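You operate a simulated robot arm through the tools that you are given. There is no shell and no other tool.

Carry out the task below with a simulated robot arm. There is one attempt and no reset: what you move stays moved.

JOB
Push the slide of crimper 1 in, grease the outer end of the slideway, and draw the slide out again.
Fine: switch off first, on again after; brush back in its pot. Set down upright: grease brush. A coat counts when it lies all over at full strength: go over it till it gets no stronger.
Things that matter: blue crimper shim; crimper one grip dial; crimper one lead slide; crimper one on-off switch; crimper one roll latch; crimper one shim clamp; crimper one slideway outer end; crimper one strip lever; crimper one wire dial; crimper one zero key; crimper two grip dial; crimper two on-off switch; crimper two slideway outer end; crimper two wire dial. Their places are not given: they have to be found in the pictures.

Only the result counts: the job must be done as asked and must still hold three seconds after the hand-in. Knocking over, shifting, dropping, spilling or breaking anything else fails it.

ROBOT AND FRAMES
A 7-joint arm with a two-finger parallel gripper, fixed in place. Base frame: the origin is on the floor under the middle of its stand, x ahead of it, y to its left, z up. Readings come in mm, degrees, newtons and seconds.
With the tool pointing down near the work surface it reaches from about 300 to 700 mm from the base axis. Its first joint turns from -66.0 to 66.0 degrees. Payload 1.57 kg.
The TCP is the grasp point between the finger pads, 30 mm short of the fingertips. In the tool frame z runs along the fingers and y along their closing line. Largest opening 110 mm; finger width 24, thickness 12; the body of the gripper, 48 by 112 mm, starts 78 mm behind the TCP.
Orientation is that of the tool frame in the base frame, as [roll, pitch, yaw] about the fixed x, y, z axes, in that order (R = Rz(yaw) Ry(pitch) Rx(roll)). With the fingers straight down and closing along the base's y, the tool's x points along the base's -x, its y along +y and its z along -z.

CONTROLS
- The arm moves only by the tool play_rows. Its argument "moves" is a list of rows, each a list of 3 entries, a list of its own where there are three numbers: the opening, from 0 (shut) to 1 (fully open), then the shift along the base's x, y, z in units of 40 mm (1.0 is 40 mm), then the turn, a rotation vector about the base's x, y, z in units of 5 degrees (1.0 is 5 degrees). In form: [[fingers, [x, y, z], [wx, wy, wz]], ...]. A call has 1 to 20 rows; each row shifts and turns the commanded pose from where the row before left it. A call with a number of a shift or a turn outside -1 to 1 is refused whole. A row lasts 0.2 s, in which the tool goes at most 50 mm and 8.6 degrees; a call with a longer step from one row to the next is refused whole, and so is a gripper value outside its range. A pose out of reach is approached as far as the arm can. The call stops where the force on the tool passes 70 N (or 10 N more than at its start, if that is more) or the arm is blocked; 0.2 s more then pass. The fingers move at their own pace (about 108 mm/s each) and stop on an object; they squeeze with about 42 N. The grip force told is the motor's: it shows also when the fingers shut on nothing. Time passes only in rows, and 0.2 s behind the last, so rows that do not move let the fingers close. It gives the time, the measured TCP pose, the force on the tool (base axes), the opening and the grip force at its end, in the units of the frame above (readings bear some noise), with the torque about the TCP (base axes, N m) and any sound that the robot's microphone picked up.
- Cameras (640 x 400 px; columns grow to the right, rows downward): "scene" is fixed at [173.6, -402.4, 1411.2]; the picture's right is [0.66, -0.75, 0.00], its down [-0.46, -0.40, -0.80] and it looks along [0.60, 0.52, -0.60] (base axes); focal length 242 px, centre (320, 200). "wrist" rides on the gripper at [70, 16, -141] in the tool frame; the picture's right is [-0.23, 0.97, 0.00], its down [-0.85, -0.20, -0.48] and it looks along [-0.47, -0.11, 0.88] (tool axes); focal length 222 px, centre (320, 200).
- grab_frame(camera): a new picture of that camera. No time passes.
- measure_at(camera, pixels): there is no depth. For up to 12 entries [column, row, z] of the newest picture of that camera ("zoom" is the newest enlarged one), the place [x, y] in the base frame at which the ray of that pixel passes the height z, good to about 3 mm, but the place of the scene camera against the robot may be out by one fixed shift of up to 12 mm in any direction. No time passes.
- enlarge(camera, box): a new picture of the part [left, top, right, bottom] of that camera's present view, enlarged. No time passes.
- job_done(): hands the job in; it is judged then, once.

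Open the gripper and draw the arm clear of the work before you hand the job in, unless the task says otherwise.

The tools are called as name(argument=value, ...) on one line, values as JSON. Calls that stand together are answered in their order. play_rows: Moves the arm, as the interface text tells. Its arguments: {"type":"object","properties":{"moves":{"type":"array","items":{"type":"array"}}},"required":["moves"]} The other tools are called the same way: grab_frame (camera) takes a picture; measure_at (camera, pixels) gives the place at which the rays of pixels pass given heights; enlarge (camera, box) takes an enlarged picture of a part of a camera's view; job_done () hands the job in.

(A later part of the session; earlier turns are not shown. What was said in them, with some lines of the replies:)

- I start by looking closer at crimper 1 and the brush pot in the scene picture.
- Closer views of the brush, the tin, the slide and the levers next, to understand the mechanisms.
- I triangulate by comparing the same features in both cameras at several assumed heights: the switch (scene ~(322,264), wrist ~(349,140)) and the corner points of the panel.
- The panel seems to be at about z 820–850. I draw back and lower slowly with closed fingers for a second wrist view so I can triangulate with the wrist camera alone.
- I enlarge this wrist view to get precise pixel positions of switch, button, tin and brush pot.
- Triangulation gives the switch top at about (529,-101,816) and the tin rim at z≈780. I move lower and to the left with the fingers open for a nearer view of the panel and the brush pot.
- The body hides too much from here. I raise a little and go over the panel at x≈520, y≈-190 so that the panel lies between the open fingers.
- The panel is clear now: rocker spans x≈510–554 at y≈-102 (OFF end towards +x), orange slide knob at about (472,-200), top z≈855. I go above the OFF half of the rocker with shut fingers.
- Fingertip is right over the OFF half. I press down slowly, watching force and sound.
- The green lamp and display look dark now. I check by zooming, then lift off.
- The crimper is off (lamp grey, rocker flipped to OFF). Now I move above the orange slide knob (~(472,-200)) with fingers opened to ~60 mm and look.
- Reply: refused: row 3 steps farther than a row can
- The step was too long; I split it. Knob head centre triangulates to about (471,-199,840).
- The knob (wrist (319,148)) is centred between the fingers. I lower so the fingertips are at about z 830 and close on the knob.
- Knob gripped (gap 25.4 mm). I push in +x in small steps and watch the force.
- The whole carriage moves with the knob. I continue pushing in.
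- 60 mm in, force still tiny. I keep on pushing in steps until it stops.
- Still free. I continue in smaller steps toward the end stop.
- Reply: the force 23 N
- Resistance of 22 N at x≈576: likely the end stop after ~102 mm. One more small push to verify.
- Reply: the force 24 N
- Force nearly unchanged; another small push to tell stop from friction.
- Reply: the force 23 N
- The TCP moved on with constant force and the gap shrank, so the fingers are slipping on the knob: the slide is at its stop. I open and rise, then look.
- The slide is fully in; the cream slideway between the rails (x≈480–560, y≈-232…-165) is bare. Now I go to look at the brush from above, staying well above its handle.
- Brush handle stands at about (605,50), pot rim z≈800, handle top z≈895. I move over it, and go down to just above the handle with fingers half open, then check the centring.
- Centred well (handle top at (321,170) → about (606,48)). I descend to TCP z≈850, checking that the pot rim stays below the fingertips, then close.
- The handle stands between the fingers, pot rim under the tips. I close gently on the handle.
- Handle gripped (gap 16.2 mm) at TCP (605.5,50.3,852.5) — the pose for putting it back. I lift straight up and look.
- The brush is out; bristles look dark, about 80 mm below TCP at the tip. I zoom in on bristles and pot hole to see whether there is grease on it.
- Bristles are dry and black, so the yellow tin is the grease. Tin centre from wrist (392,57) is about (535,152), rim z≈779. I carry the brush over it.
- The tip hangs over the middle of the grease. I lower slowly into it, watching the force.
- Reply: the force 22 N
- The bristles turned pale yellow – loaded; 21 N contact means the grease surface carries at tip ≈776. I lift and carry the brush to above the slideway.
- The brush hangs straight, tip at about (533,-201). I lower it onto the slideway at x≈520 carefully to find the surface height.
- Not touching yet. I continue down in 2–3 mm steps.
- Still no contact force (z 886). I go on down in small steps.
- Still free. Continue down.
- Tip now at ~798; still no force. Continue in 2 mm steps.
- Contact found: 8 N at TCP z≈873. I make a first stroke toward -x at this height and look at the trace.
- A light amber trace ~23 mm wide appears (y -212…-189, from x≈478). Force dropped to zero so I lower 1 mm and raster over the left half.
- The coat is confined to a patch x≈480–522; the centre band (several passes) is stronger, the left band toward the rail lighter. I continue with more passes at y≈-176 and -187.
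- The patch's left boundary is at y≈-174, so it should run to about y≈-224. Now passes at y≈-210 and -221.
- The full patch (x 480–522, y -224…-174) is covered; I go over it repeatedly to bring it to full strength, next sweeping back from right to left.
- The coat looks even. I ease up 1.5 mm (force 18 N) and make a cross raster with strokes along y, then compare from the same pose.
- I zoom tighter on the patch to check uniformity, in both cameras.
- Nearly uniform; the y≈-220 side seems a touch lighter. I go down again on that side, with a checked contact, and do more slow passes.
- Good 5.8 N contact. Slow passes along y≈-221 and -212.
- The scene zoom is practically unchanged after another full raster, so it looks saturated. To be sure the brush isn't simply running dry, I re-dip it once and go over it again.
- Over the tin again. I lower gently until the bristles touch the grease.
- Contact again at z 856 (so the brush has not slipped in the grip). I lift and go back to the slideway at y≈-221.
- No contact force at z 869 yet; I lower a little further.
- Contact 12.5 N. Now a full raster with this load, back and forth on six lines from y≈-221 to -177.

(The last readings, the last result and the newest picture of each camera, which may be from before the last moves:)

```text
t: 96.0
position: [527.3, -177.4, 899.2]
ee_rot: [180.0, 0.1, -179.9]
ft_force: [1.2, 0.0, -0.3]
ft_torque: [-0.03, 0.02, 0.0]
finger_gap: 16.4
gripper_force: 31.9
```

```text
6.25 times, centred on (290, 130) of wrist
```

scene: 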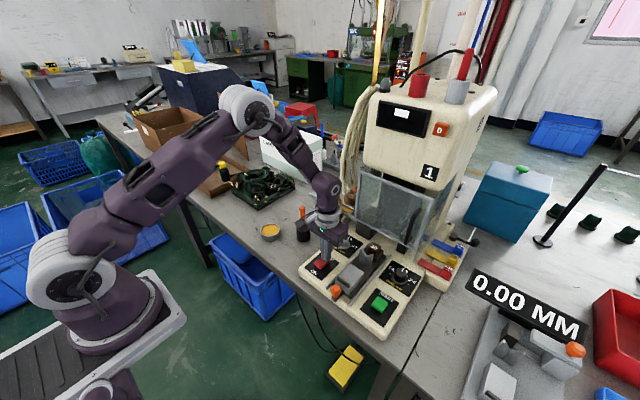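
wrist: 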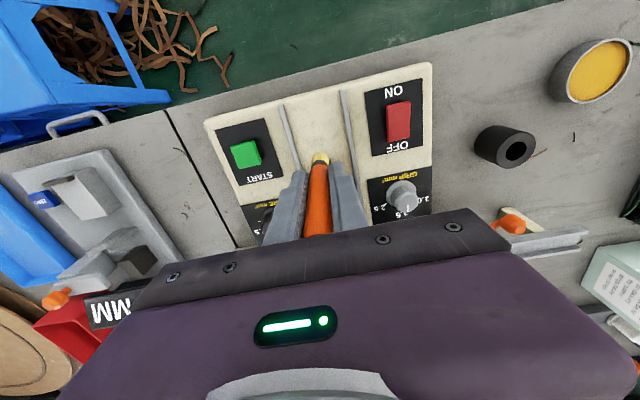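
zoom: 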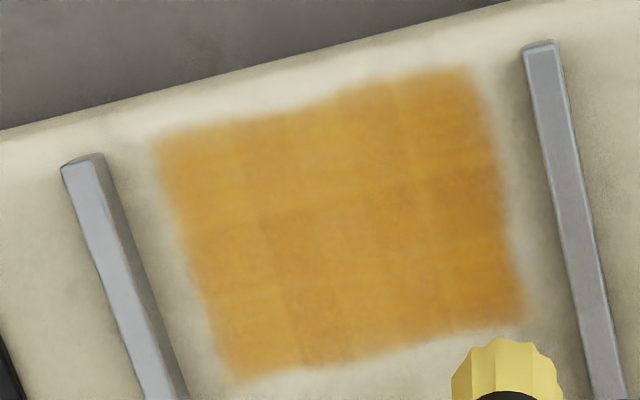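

No visible change even with a fresh load: the coat is saturated. Now I carry the brush back over its pot at (605,50).

play_rows(moves=[[0, [0, 0, 0.8], [0, 0, 0]], [0, [0, 0, 0.7], [0, 0, 0]], [0, [0.34, 1, 0], [0, 0, 0]], [0, [0.34, 1, 0], [0, 0, 0]], [0, [0.34, 1, 0], [0, 0, 0]], [0, [0.34, 1, 0], [0, 0, 0]], [0, [0.34, 1, 0], [0, 0, 0]], [0, [0.26, 0.68, 0], [0, 0, 0]], [0, [0, 0, -0.6], [0, 0, 0]], [0, [0, 0, 0], [0, 0, 0]]])

enlarge(camera="wrist", box=[220, 60, 440, 230])

enlarge(camera="scene", box=[265, 180, 345, 250])

```text
t: 98.2
position: [603.4, 49.7, 935.7]
ee_rot: [180.0, 0.0, -180.0]
ft_force: [0.2, 0.4, 0.2]
ft_torque: [-0.04, 0.0, -0.01]
finger_gap: 16.8
gripper_force: 32.1
```

```text
2.35 times, centred on (330, 145) of wrist
```

zoom: 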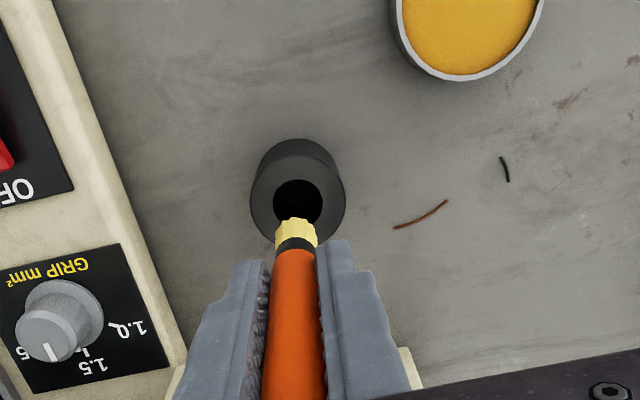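

```text
5.71 times, centred on (305, 215) of scene
```

zoom: 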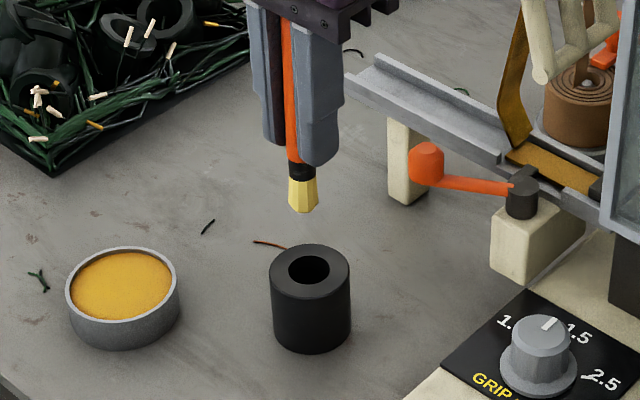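

Alignment matches the original grip pose within 1 mm (by summed commands). I lower the brush into the pot slowly.

play_rows(moves=[[0, [0.02, -0.02, -0.4], [0, 0, 0]], [0, [0, 0, -0.4], [0, 0, 0]], [0, [0, 0, -0.3], [0, 0, 0]], [0, [0, 0, -0.2], [0, 0, 0]], [0, [0, 0, 0], [0, 0, 0]]])

enlarge(camera="wrist", box=[260, 100, 380, 200])

enlarge(camera="scene", box=[265, 180, 345, 250])

```text
t: 99.4
position: [604.0, 50.7, 884.2]
ee_rot: [179.9, 0.0, -180.0]
ft_force: [0.8, -0.3, -0.3]
ft_torque: [0.01, 0.01, -0.02]
finger_gap: 16.7
gripper_force: 31.6
```

```text
4.00 times, centred on (320, 150) of wrist
```

zoom: 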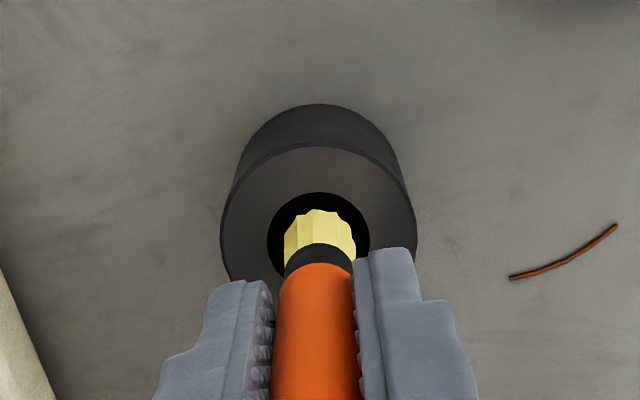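

```text
5.71 times, centred on (305, 215) of scene
```

zoom: 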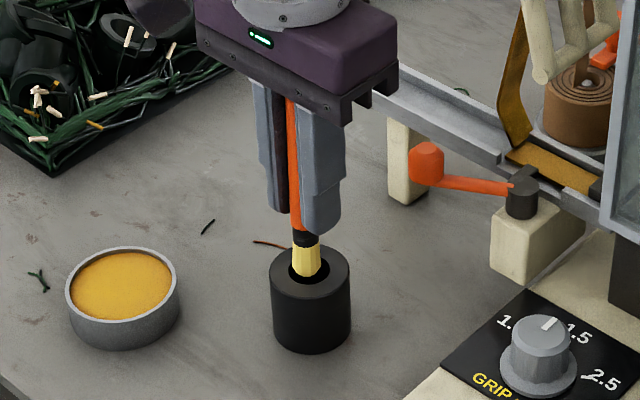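

The bristles are in the hole, centred. I continue down to about the original height, feeling for the bottom.

play_rows(moves=[[0, [0, 0, -0.3], [0, 0, 0]], [0, [0, 0, -0.2], [0, 0, 0]], [0, [0, 0, -0.1], [0, 0, 0]], [0, [0, 0, -0.05], [0, 0, 0]], [0, [0, 0, 0], [0, 0, 0]]])

enlarge(camera="wrist", box=[260, 100, 380, 200])

enlarge(camera="scene", box=[265, 180, 345, 250])

```text
t: 100.6
position: [605.7, 50.0, 856.8]
ee_rot: [-179.9, 0.0, 179.9]
ft_force: [-1.2, 0.2, -0.3]
ft_torque: [-0.02, -0.02, 0.02]
finger_gap: 16.7
gripper_force: 31.8
```

```text
4.00 times, centred on (320, 150) of wrist
```

zoom: 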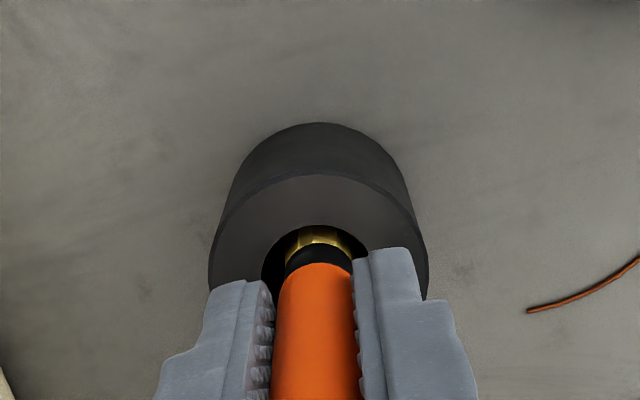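

```text
5.71 times, centred on (305, 215) of scene
```

zoom: 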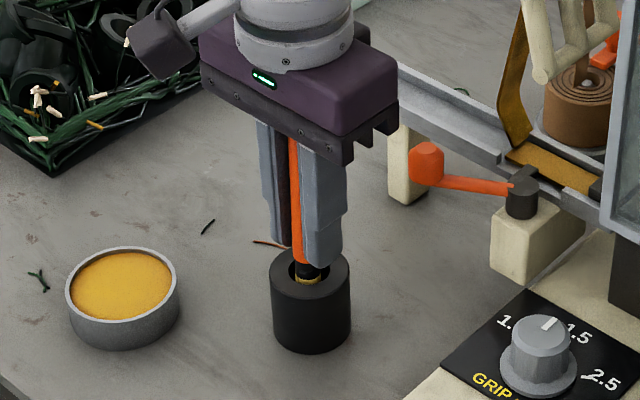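

Compared with the original grip the brush has slid up in the fingers by ~13 mm (orange end row 160.7 → 165.8), so it is not at the bottom yet. I lower further in small steps, watching force and fingertip-to-rim clearance.

play_rows(moves=[[0, [0, 0, -0.1], [0, 0, 0]], [0, [0, 0, -0.06], [0, 0, 0]], [0, [0, 0, -0.06], [0, 0, 0]], [0, [0, 0, 0], [0, 0, 0]]])

enlarge(camera="scene", box=[280, 200, 330, 245])

enlarge(camera="wrist", box=[260, 100, 380, 200])

```text
t: 101.6
position: [605.8, 49.3, 848.2]
ee_rot: [-179.9, 0.0, -180.0]
ft_force: [0.3, -0.1, 0.5]
ft_torque: [-0.04, 0.0, 0.02]
finger_gap: 16.4
gripper_force: 32.1
```

```text
8.89 times, centred on (305, 222) of scene
```

zoom: 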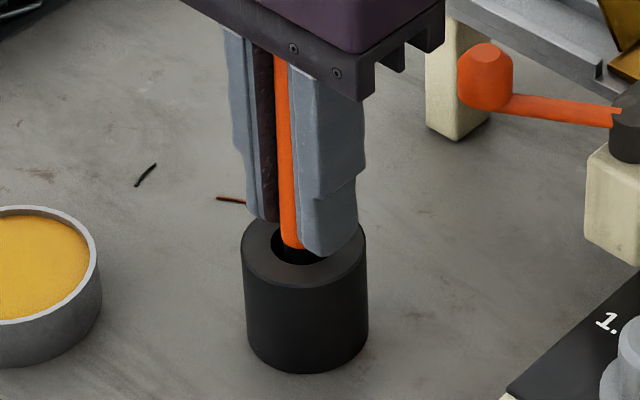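

```text
4.00 times, centred on (320, 150) of wrist
```

zoom: 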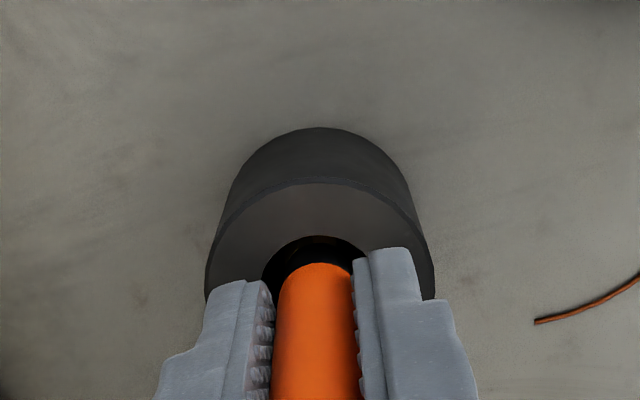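

No contact yet; tips still above the rim. Down another few mm in small steps.

play_rows(moves=[[0, [0, 0, -0.05], [0, 0, 0]], [0, [0, 0, -0.05], [0, 0, 0]], [0, [0, 0, 0], [0, 0, 0]]])

enlarge(camera="scene", box=[280, 200, 330, 245])

```text
t: 102.4
position: [605.1, 50.6, 843.7]
ee_rot: [179.9, 0.0, 180.0]
ft_force: [0.5, -0.4, 0.2]
ft_torque: [0.0, 0.01, -0.01]
finger_gap: 16.5
gripper_force: 31.6
```

```text
8.89 times, centred on (305, 222) of scene
```

zoom: 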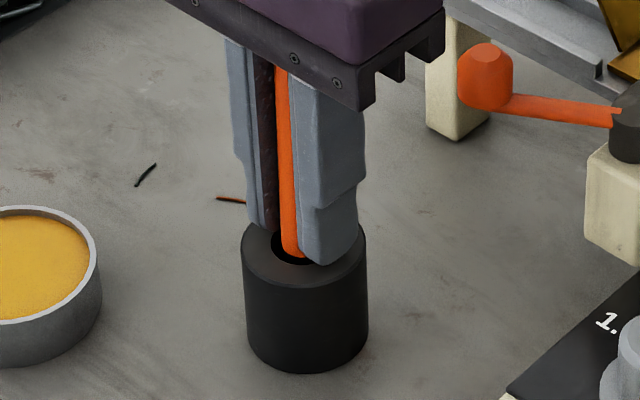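

Very close to the rim now (tips ≈ z 814). I take tiny 1 mm steps and watch for contact.

play_rows(moves=[[0, [0, 0, -0.03], [0, 0, 0]], [0, [0, 0, -0.03], [0, 0, 0]], [0, [0, 0, 0], [0, 0, 0]]])

enlarge(camera="wrist", box=[260, 100, 380, 200])

enlarge(camera="scene", box=[290, 215, 320, 240])

```text
t: 103.2
position: [606.1, 50.8, 840.1]
ee_rot: [180.0, -0.1, -180.0]
ft_force: [-0.7, 0.7, -1.2]
ft_torque: [0.01, 0.03, -0.01]
finger_gap: 16.5
gripper_force: 32.1
```

```text
4.00 times, centred on (320, 150) of wrist
```

zoom: 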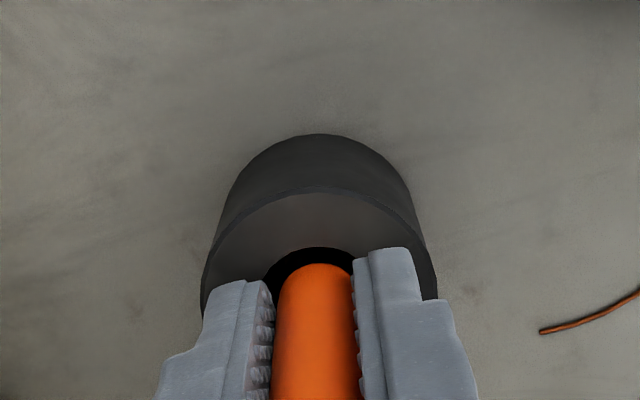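

```text
16.00 times, centred on (305, 228) of scene
```

zoom: 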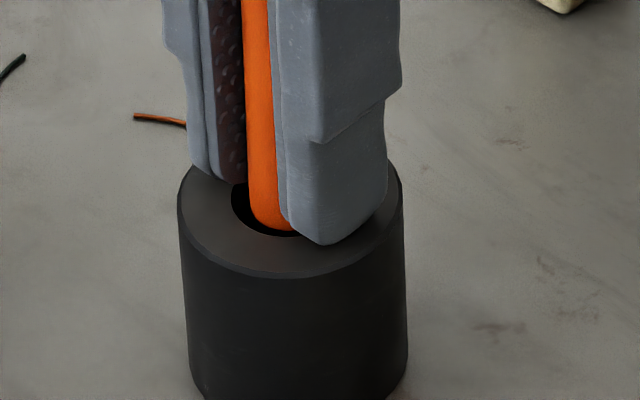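

Still no contact; a couple more 1 mm steps (tips ≈810, rim ≈804).

play_rows(moves=[[0, [0, 0, -0.03], [0, 0, 0]], [0, [0, 0, -0.02], [0, 0, 0]], [0, [0, 0, 0], [0, 0, 0]]])

enlarge(camera="scene", box=[290, 215, 320, 240])

```text
t: 104.0
position: [605.4, 50.8, 840.5]
ee_rot: [-179.9, 0.1, 179.9]
ft_force: [-8.3, 0.6, 33.5]
ft_torque: [0.05, 0.62, -0.15]
finger_gap: 16.6
gripper_force: 31.7
```

```text
16.00 times, centred on (305, 228) of scene
```

zoom: 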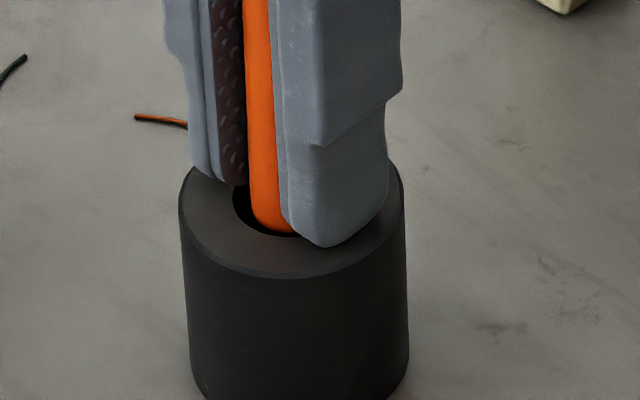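

Bottom contact (33 N). I relieve by 2 mm, then open the fingers and look before rising.

play_rows(moves=[[0, [0, 0, 0.05], [0, 0, 0]], [0, [0, 0, 0], [0, 0, 0]]])

enlarge(camera="scene", box=[290, 215, 320, 240])

```text
t: 104.6
position: [603.9, 50.2, 839.3]
ee_rot: [-180.0, -0.1, 179.9]
ft_force: [-1.0, 0.0, -0.6]
ft_torque: [0.01, -0.01, -0.02]
finger_gap: 16.4
gripper_force: 31.5
```

```text
16.00 times, centred on (305, 228) of scene
```

zoom: 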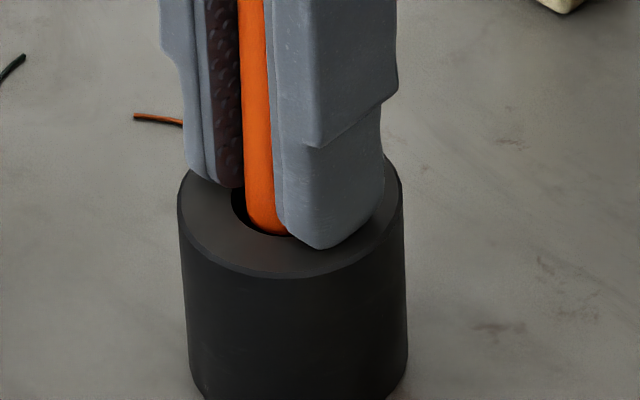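

Contact relieved, pot unmoved. I open the fingers.

play_rows(moves=[[0.2, [0, 0, 0], [0, 0, 0]], [0.35, [0, 0, 0], [0, 0, 0]], [0.5, [0, 0, 0], [0, 0, 0]], [0.5, [0, 0, 0], [0, 0, 0]]])

enlarge(camera="scene", box=[265, 180, 345, 250])

enlarge(camera="wrist", box=[220, 60, 440, 230])

```text
t: 105.6
position: [605.7, 50.9, 840.8]
ee_rot: [180.0, 0.0, 180.0]
ft_force: [0.0, 0.3, 0.8]
ft_torque: [0.02, -0.01, 0.0]
finger_gap: 55.1
gripper_force: 0.1
```

```text
5.71 times, centred on (305, 215) of scene
```

zoom: 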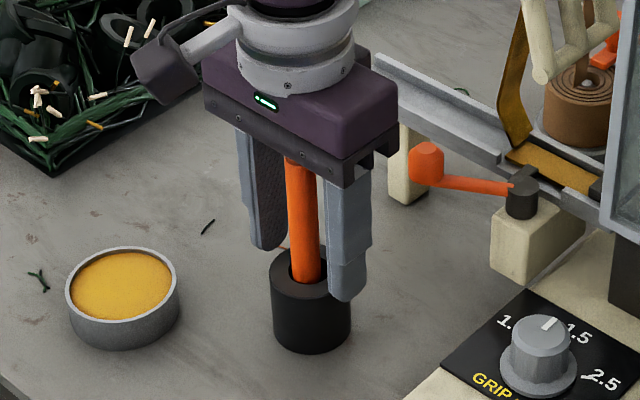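

```text
2.35 times, centred on (330, 145) of wrist
```

zoom: 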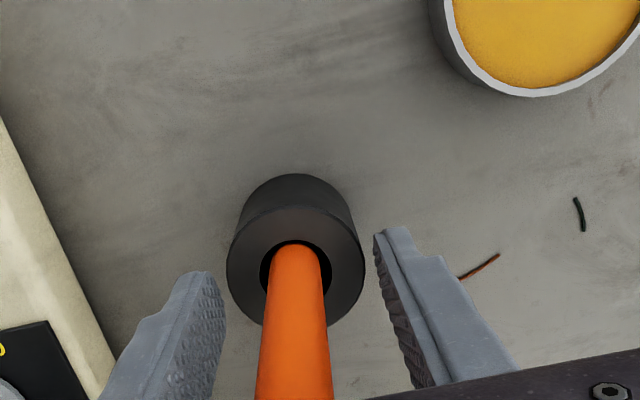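

The brush stands free and upright in its pot. I rise straight up and look.

play_rows(moves=[[0.6, [0, 0, 0.5], [0, 0, 0]], [0.6, [0, 0, 0.9], [0, 0, 0]], [0.6, [0, 0, 0.9], [0, 0, 0]], [0.6, [0, 0, 0.8], [0, 0, 0]], [0.6, [0, 0, 0], [0, 0, 0]]])

enlarge(camera="scene", box=[250, 190, 330, 250])

enlarge(camera="wrist", box=[220, 60, 440, 230])

```text
t: 106.8
position: [606.2, 48.1, 965.7]
ee_rot: [180.0, 0.0, 180.0]
ft_force: [-0.2, 0.1, 0.0]
ft_torque: [-0.02, 0.0, -0.01]
finger_gap: 65.9
gripper_force: 0.0
```

```text
6.67 times, centred on (290, 220) of scene
```

zoom: 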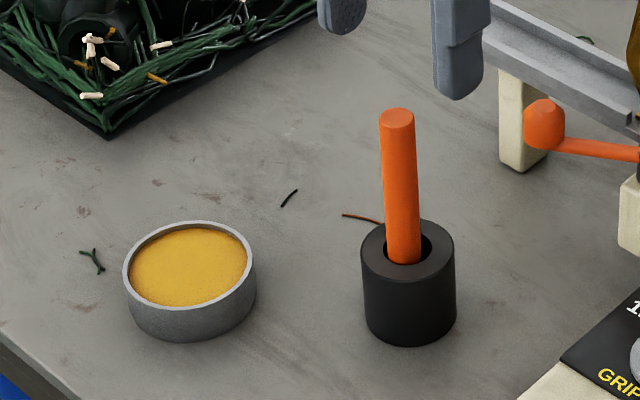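

```text
2.35 times, centred on (330, 145) of wrist
```

zoom: 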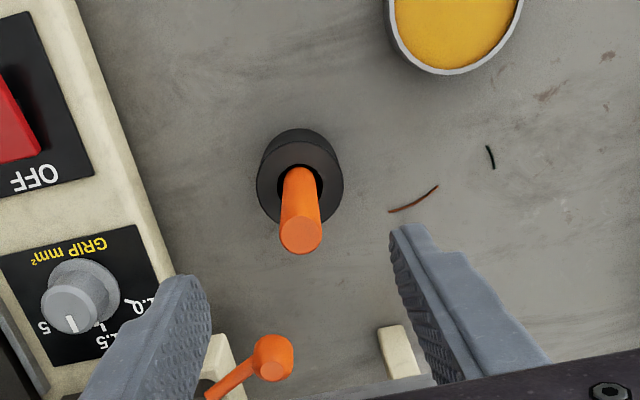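

Pot and brush are where they were. Now to the slide knob: I go over (570,-199) with fingers half open and look.

play_rows(moves=[[0.55, [-0.15, -1, 0], [0, 0, 0]], [0.55, [-0.15, -1, 0], [0, 0, 0]], [0.55, [-0.15, -1, 0], [0, 0, 0]], [0.55, [-0.15, -1, 0], [0, 0, 0]], [0.55, [-0.15, -1, 0], [0, 0, 0]], [0.55, [-0.15, -1, 0], [0, 0, 0]], [0.55, [0, -0.2, -0.3], [0, 0, 0]], [0.55, [0, 0, 0], [0, 0, 0]]])

grab_frame(camera="wrist")

enlarge(camera="wrist", box=[240, 100, 400, 230])

enlarge(camera="scene", box=[310, 220, 410, 310])

```text
t: 108.6
position: [568.5, -198.4, 953.0]
ee_rot: [-180.0, 0.0, -180.0]
ft_force: [-0.2, -0.4, -0.5]
ft_torque: [0.0, 0.02, 0.0]
finger_gap: 60.7
gripper_force: 0.1
```

```text
taken
```

wrist: 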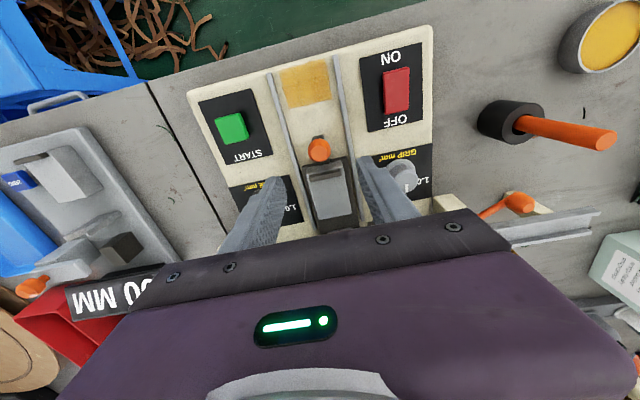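

```text
3.08 times, centred on (320, 165) of wrist
```

zoom: 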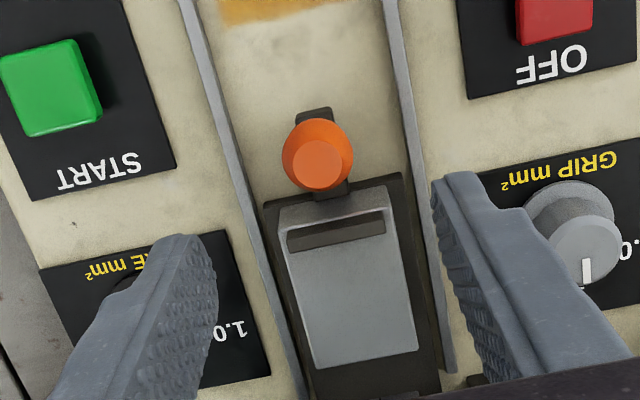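

```text
4.44 times, centred on (360, 265) of scene
```

zoom: 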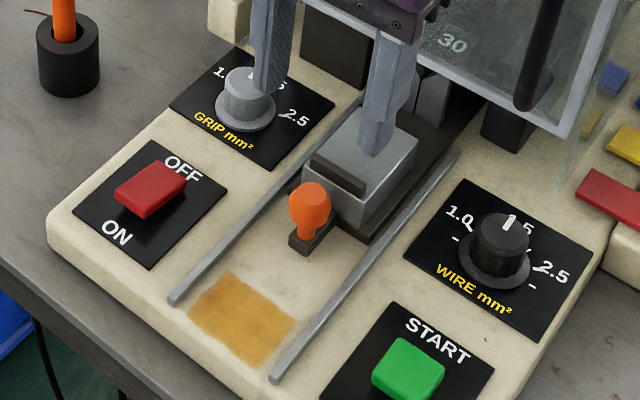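

The knob sits at about (570.5,-200), centred between the fingers. I descend to the same grip height (z 860) and close.

play_rows(moves=[[0.55, [0.04, -0.03, -1], [0, 0, 0]], [0.55, [0, 0, -1], [0, 0, 0]], [0.55, [0, 0, -0.32], [0, 0, 0]], [0.55, [0, 0, 0], [0, 0, 0]], [0.1, [0, 0, 0], [0, 0, 0]], [0.0, [0, 0, 0], [0, 0, 0]], [0.0, [0, 0, 0], [0, 0, 0]]])

enlarge(camera="wrist", box=[240, 100, 400, 230])

```text
t: 110.2
position: [569.8, -200.1, 859.6]
ee_rot: [-179.9, -0.1, 180.0]
ft_force: [-0.4, 3.9, -3.6]
ft_torque: [-0.35, -0.25, 0.0]
finger_gap: 25.4
gripper_force: 36.9
```

```text
3.08 times, centred on (320, 165) of wrist
```

zoom: 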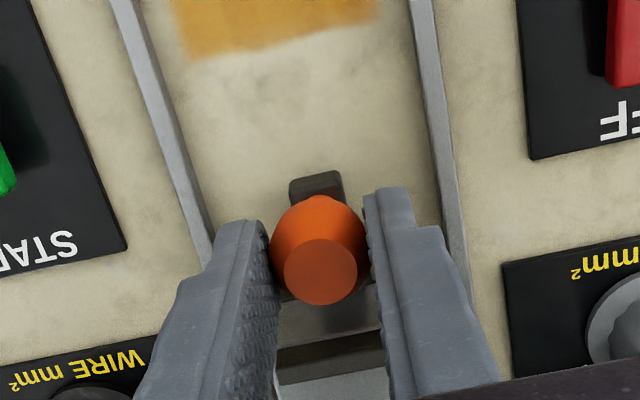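

Gripped (25.4 mm). I draw the slide out along -x in steps.

play_rows(moves=[[0, [-0.15, 0, 0], [0, 0, 0]], [0, [-0.2, 0, 0], [0, 0, 0]], [0, [-0.2, 0, 0], [0, 0, 0]], [0, [-0.2, 0, 0], [0, 0, 0]], [0, [-0.2, 0, 0], [0, 0, 0]], [0, [-0.2, 0, 0], [0, 0, 0]], [0, [-0.2, 0, 0], [0, 0, 0]], [0, [-0.2, 0, 0], [0, 0, 0]], [0, [-0.2, 0, 0], [0, 0, 0]], [0, [-0.2, 0, 0], [0, 0, 0]], [0, [0, 0, 0], [0, 0, 0]]])

enlarge(camera="scene", box=[290, 210, 410, 310])

```text
t: 112.6
position: [492.2, -199.3, 859.7]
ee_rot: [-180.0, 0.1, -179.9]
ft_force: [-0.3, -15.6, 4.6]
ft_torque: [0.05, 0.93, 0.05]
finger_gap: 25.6
gripper_force: 37.0
```

```text
4.00 times, centred on (350, 260) of scene
```

zoom: 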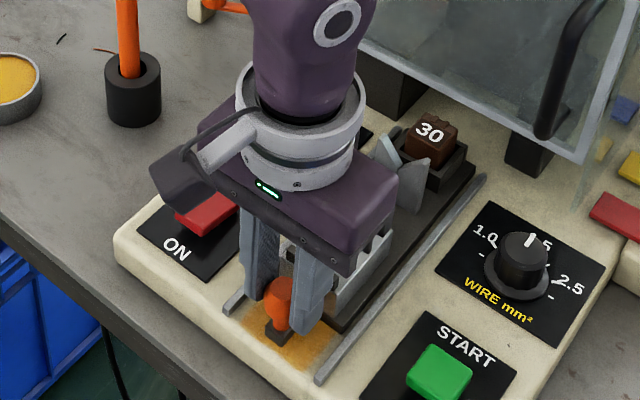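

Moving well, x=492. I continue to the outer stop in small steps.

play_rows(moves=[[0, [-0.15, 0, 0], [0, 0, 0]], [0, [-0.15, 0, 0], [0, 0, 0]], [0, [-0.15, 0, 0], [0, 0, 0]], [0, [-0.1, 0, 0], [0, 0, 0]], [0, [0, 0, 0], [0, 0, 0]]])

```text
t: 113.8
position: [470.6, -200.8, 860.1]
ee_rot: [-180.0, 0.1, 179.9]
ft_force: [1.1, -17.8, 4.9]
ft_torque: [-0.07, -0.69, -0.12]
finger_gap: 25.6
gripper_force: 36.8
```

Nearly at the original place (472), no stop felt yet. A few more mm until resistance shows.

play_rows(moves=[[0, [-0.08, 0, 0], [0, 0, 0]], [0, [-0.08, 0, 0], [0, 0, 0]], [0, [0, 0, 0], [0, 0, 0]]])

enlarge(camera="scene", box=[290, 210, 410, 310])

```text
t: 114.6
position: [465.9, -198.9, 861.6]
ee_rot: [-180.0, 0.4, -179.9]
ft_force: [23.3, -15.7, 2.5]
ft_torque: [0.02, -0.67, 0.0]
finger_gap: 26.0
gripper_force: 36.8
```

```text
4.00 times, centred on (350, 260) of scene
```

zoom: 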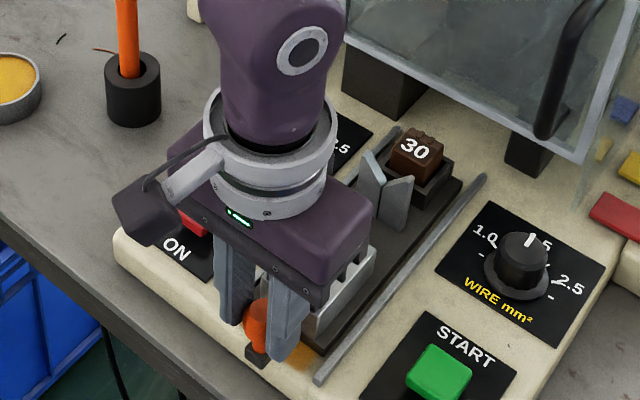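

Outer stop reached (+23 N). I release the knob, rise and check.

play_rows(moves=[[0.3, [0.05, 0, 0], [0, 0, 0]], [0.5, [0, 0, 0], [0, 0, 0]], [0.5, [0, 0, 0], [0, 0, 0]], [0.5, [0, 0, 0.5], [0, 0, 0]], [0.5, [0, 0, 1], [0, 0, 0]], [0.5, [0, 0, 1], [0, 0, 0]], [0.5, [0, 0, 0], [0, 0, 0]]])

enlarge(camera="wrist", box=[240, 100, 400, 230])

enlarge(camera="scene", box=[290, 210, 410, 310])

```text
t: 116.2
position: [468.6, -198.8, 961.5]
ee_rot: [-179.9, 0.0, 180.0]
ft_force: [0.5, -0.2, 0.2]
ft_torque: [0.02, 0.01, 0.01]
finger_gap: 54.9
gripper_force: 0.1
```

```text
3.08 times, centred on (320, 165) of wrist
```

zoom: 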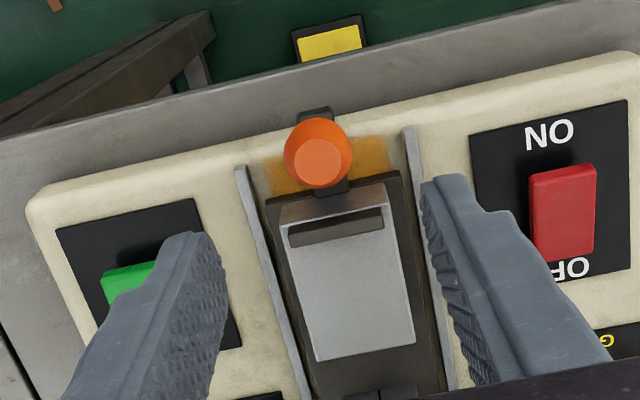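

```text
4.00 times, centred on (350, 260) of scene
```

zoom: 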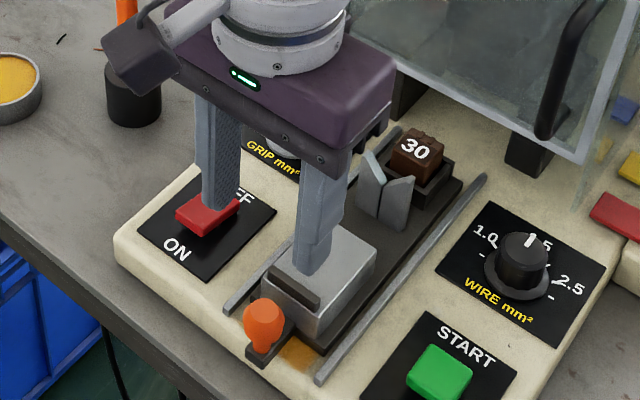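

The slide is out at its original position. Now I go over the ON half of the rocker (x≈515, y≈-102) with shut fingers.

play_rows(moves=[[0, [0.4, 0.8, 0], [0, 0, 0]], [0, [0.4, 0.8, 0], [0, 0, 0]], [0, [0.36, 0.82, 0], [0, 0, 0]], [0, [0, 0, -1], [0, 0, 0]], [0, [0, 0, -0.9], [0, 0, 0]], [0, [0, 0, 0], [0, 0, 0]]])

enlarge(camera="wrist", box=[240, 100, 400, 230])

enlarge(camera="scene", box=[290, 210, 410, 310])

```text
t: 117.6
position: [513.7, -100.9, 883.0]
ee_rot: [180.0, 0.1, -180.0]
ft_force: [-0.5, 0.7, 0.0]
ft_torque: [0.02, 0.02, 0.0]
finger_gap: 0.0
gripper_force: 21.3
```

```text
3.08 times, centred on (320, 165) of wrist
```

zoom: 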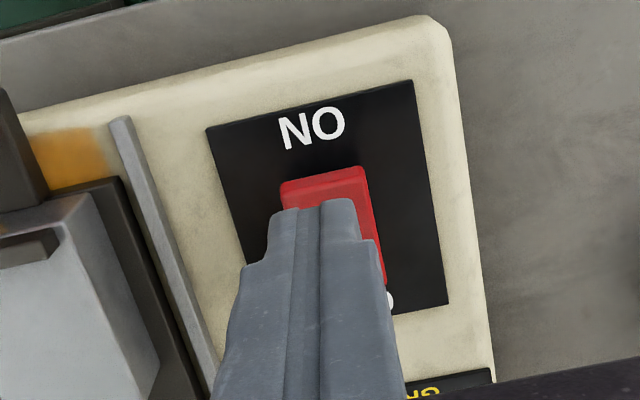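

```text
4.00 times, centred on (350, 260) of scene
```

zoom: 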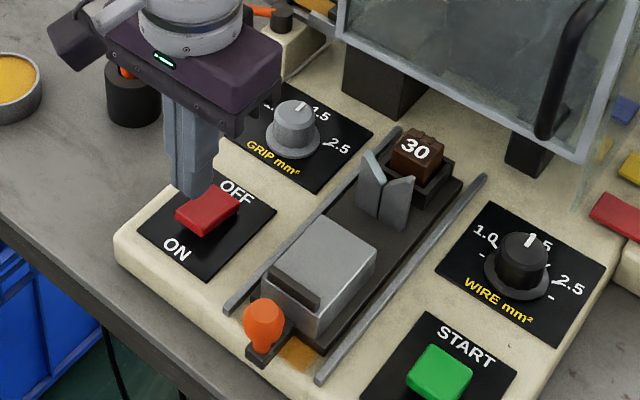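

Well placed over the ON end. I press down slowly.

play_rows(moves=[[0, [0, 0, -0.5], [0, 0, 0]], [0, [0, 0, -0.1], [0, 0, 0]], [0, [0, 0, -0.1], [0, 0, 0]], [0, [0, 0, -0.1], [0, 0, 0]], [0, [0, 0, -0.1], [0, 0, 0]], [0, [0, 0, -0.1], [0, 0, 0]]])

enlarge(camera="scene", box=[355, 70, 485, 150])

```text
t: 119.0
position: [513.2, -102.7, 843.9]
ee_rot: [180.0, 0.2, -180.0]
ft_force: [-0.7, -0.1, 0.2]
ft_torque: [-0.03, 0.01, -0.02]
finger_gap: 0.0
gripper_force: 21.4
```

```text
4.92 times, centred on (420, 110) of scene
```

zoom: 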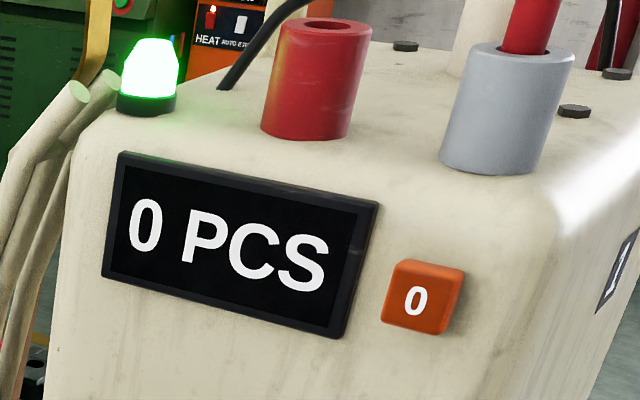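

The crimper is on again: green lamp lit, display "0 PCS". I lift off, open the gripper and draw the arm back clear, then check everything.

play_rows(moves=[[0, [0, 0, 0.5], [0, 0, 0]], [0, [0, 0, 1], [0, 0, 0]], [0, [0, 0, 1], [0, 0, 0]], [0, [0, 0, 1], [0, 0, 0]], [0.5, [-0.5, 0, 1], [0, 0, 0]], [1, [-1, 0, 0.5], [0, 0, 0]], [1, [-1, 0, 0.5], [0, 0, 0]], [1, [-1, 0, 0], [0, 0, 0]], [1, [0, 0, 0], [0, 0, 0]]])

grab_frame(camera="scene")

enlarge(camera="scene", box=[250, 190, 450, 320])

enlarge(camera="scene", box=[310, 240, 380, 305])

```text
t: 121.0
position: [371.8, -101.3, 1065.6]
ee_rot: [180.0, 0.0, -180.0]
ft_force: [-0.1, 0.3, 0.0]
ft_torque: [0.0, 0.02, -0.02]
finger_gap: 110.3
gripper_force: 0.1
```

```text
taken
```

scene: 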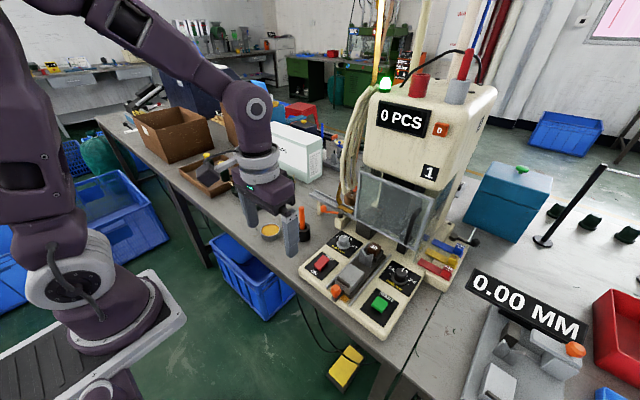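

```text
3.08 times, centred on (350, 255) of scene
```

zoom: 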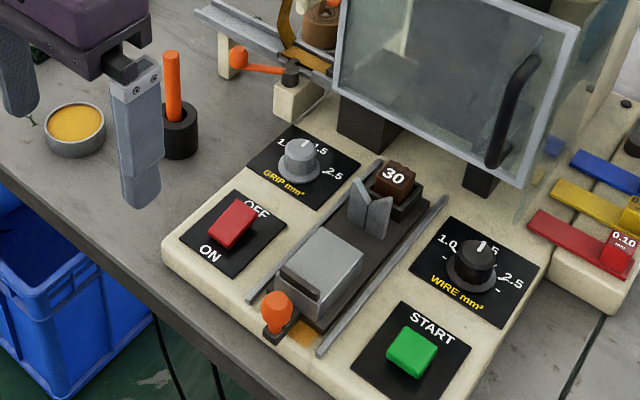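

```text
6.15 times, centred on (345, 272) of scene
```

zoom: 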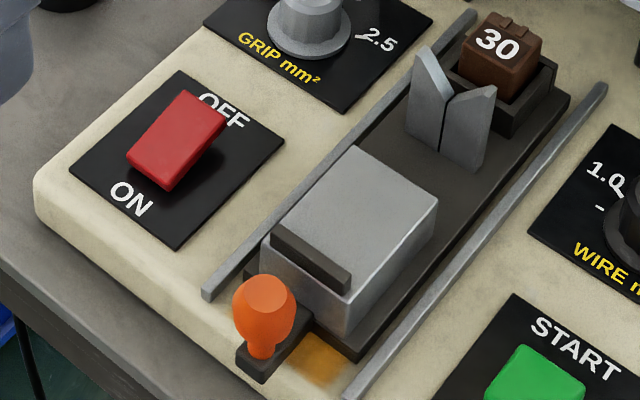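

The crimper is on, the slide is out at its original spot (knob at scene (336,289) as at the start), the patch is greased, and the brush stands upright in its pot. The dials and levers look untouched. The gripper is open and the arm is clear, so I hand in.

job_done()

```text
The job is handed in.
```

The job is handed in: crimper 1's slideway is greased at its outer end, and the slide is drawn out again to where it started.

- **Switch:** I switched crimper 1 off first and on again at the end. The green lamp is lit and the display reads "0 PCS".
- **Slide:** I pushed it in about 98 mm to its stop before greasing, and drew it back out to its outer stop afterwards.
- **Grease:** I brushed the whole patch between the rails, about 42 by 50 mm, several times over. A freshly loaded brush made no visible difference at the end, so I took the coat to be at full strength.
- **Brush:** It stands upright in its black pot. It slid up in the grip by roughly 13 mm while dipping and greasing, so I lowered it until it touched the bottom before letting go.

In the last pictures the dials, the levers and crimper 2 look untouched. The gripper is open and the arm is clear of the work.
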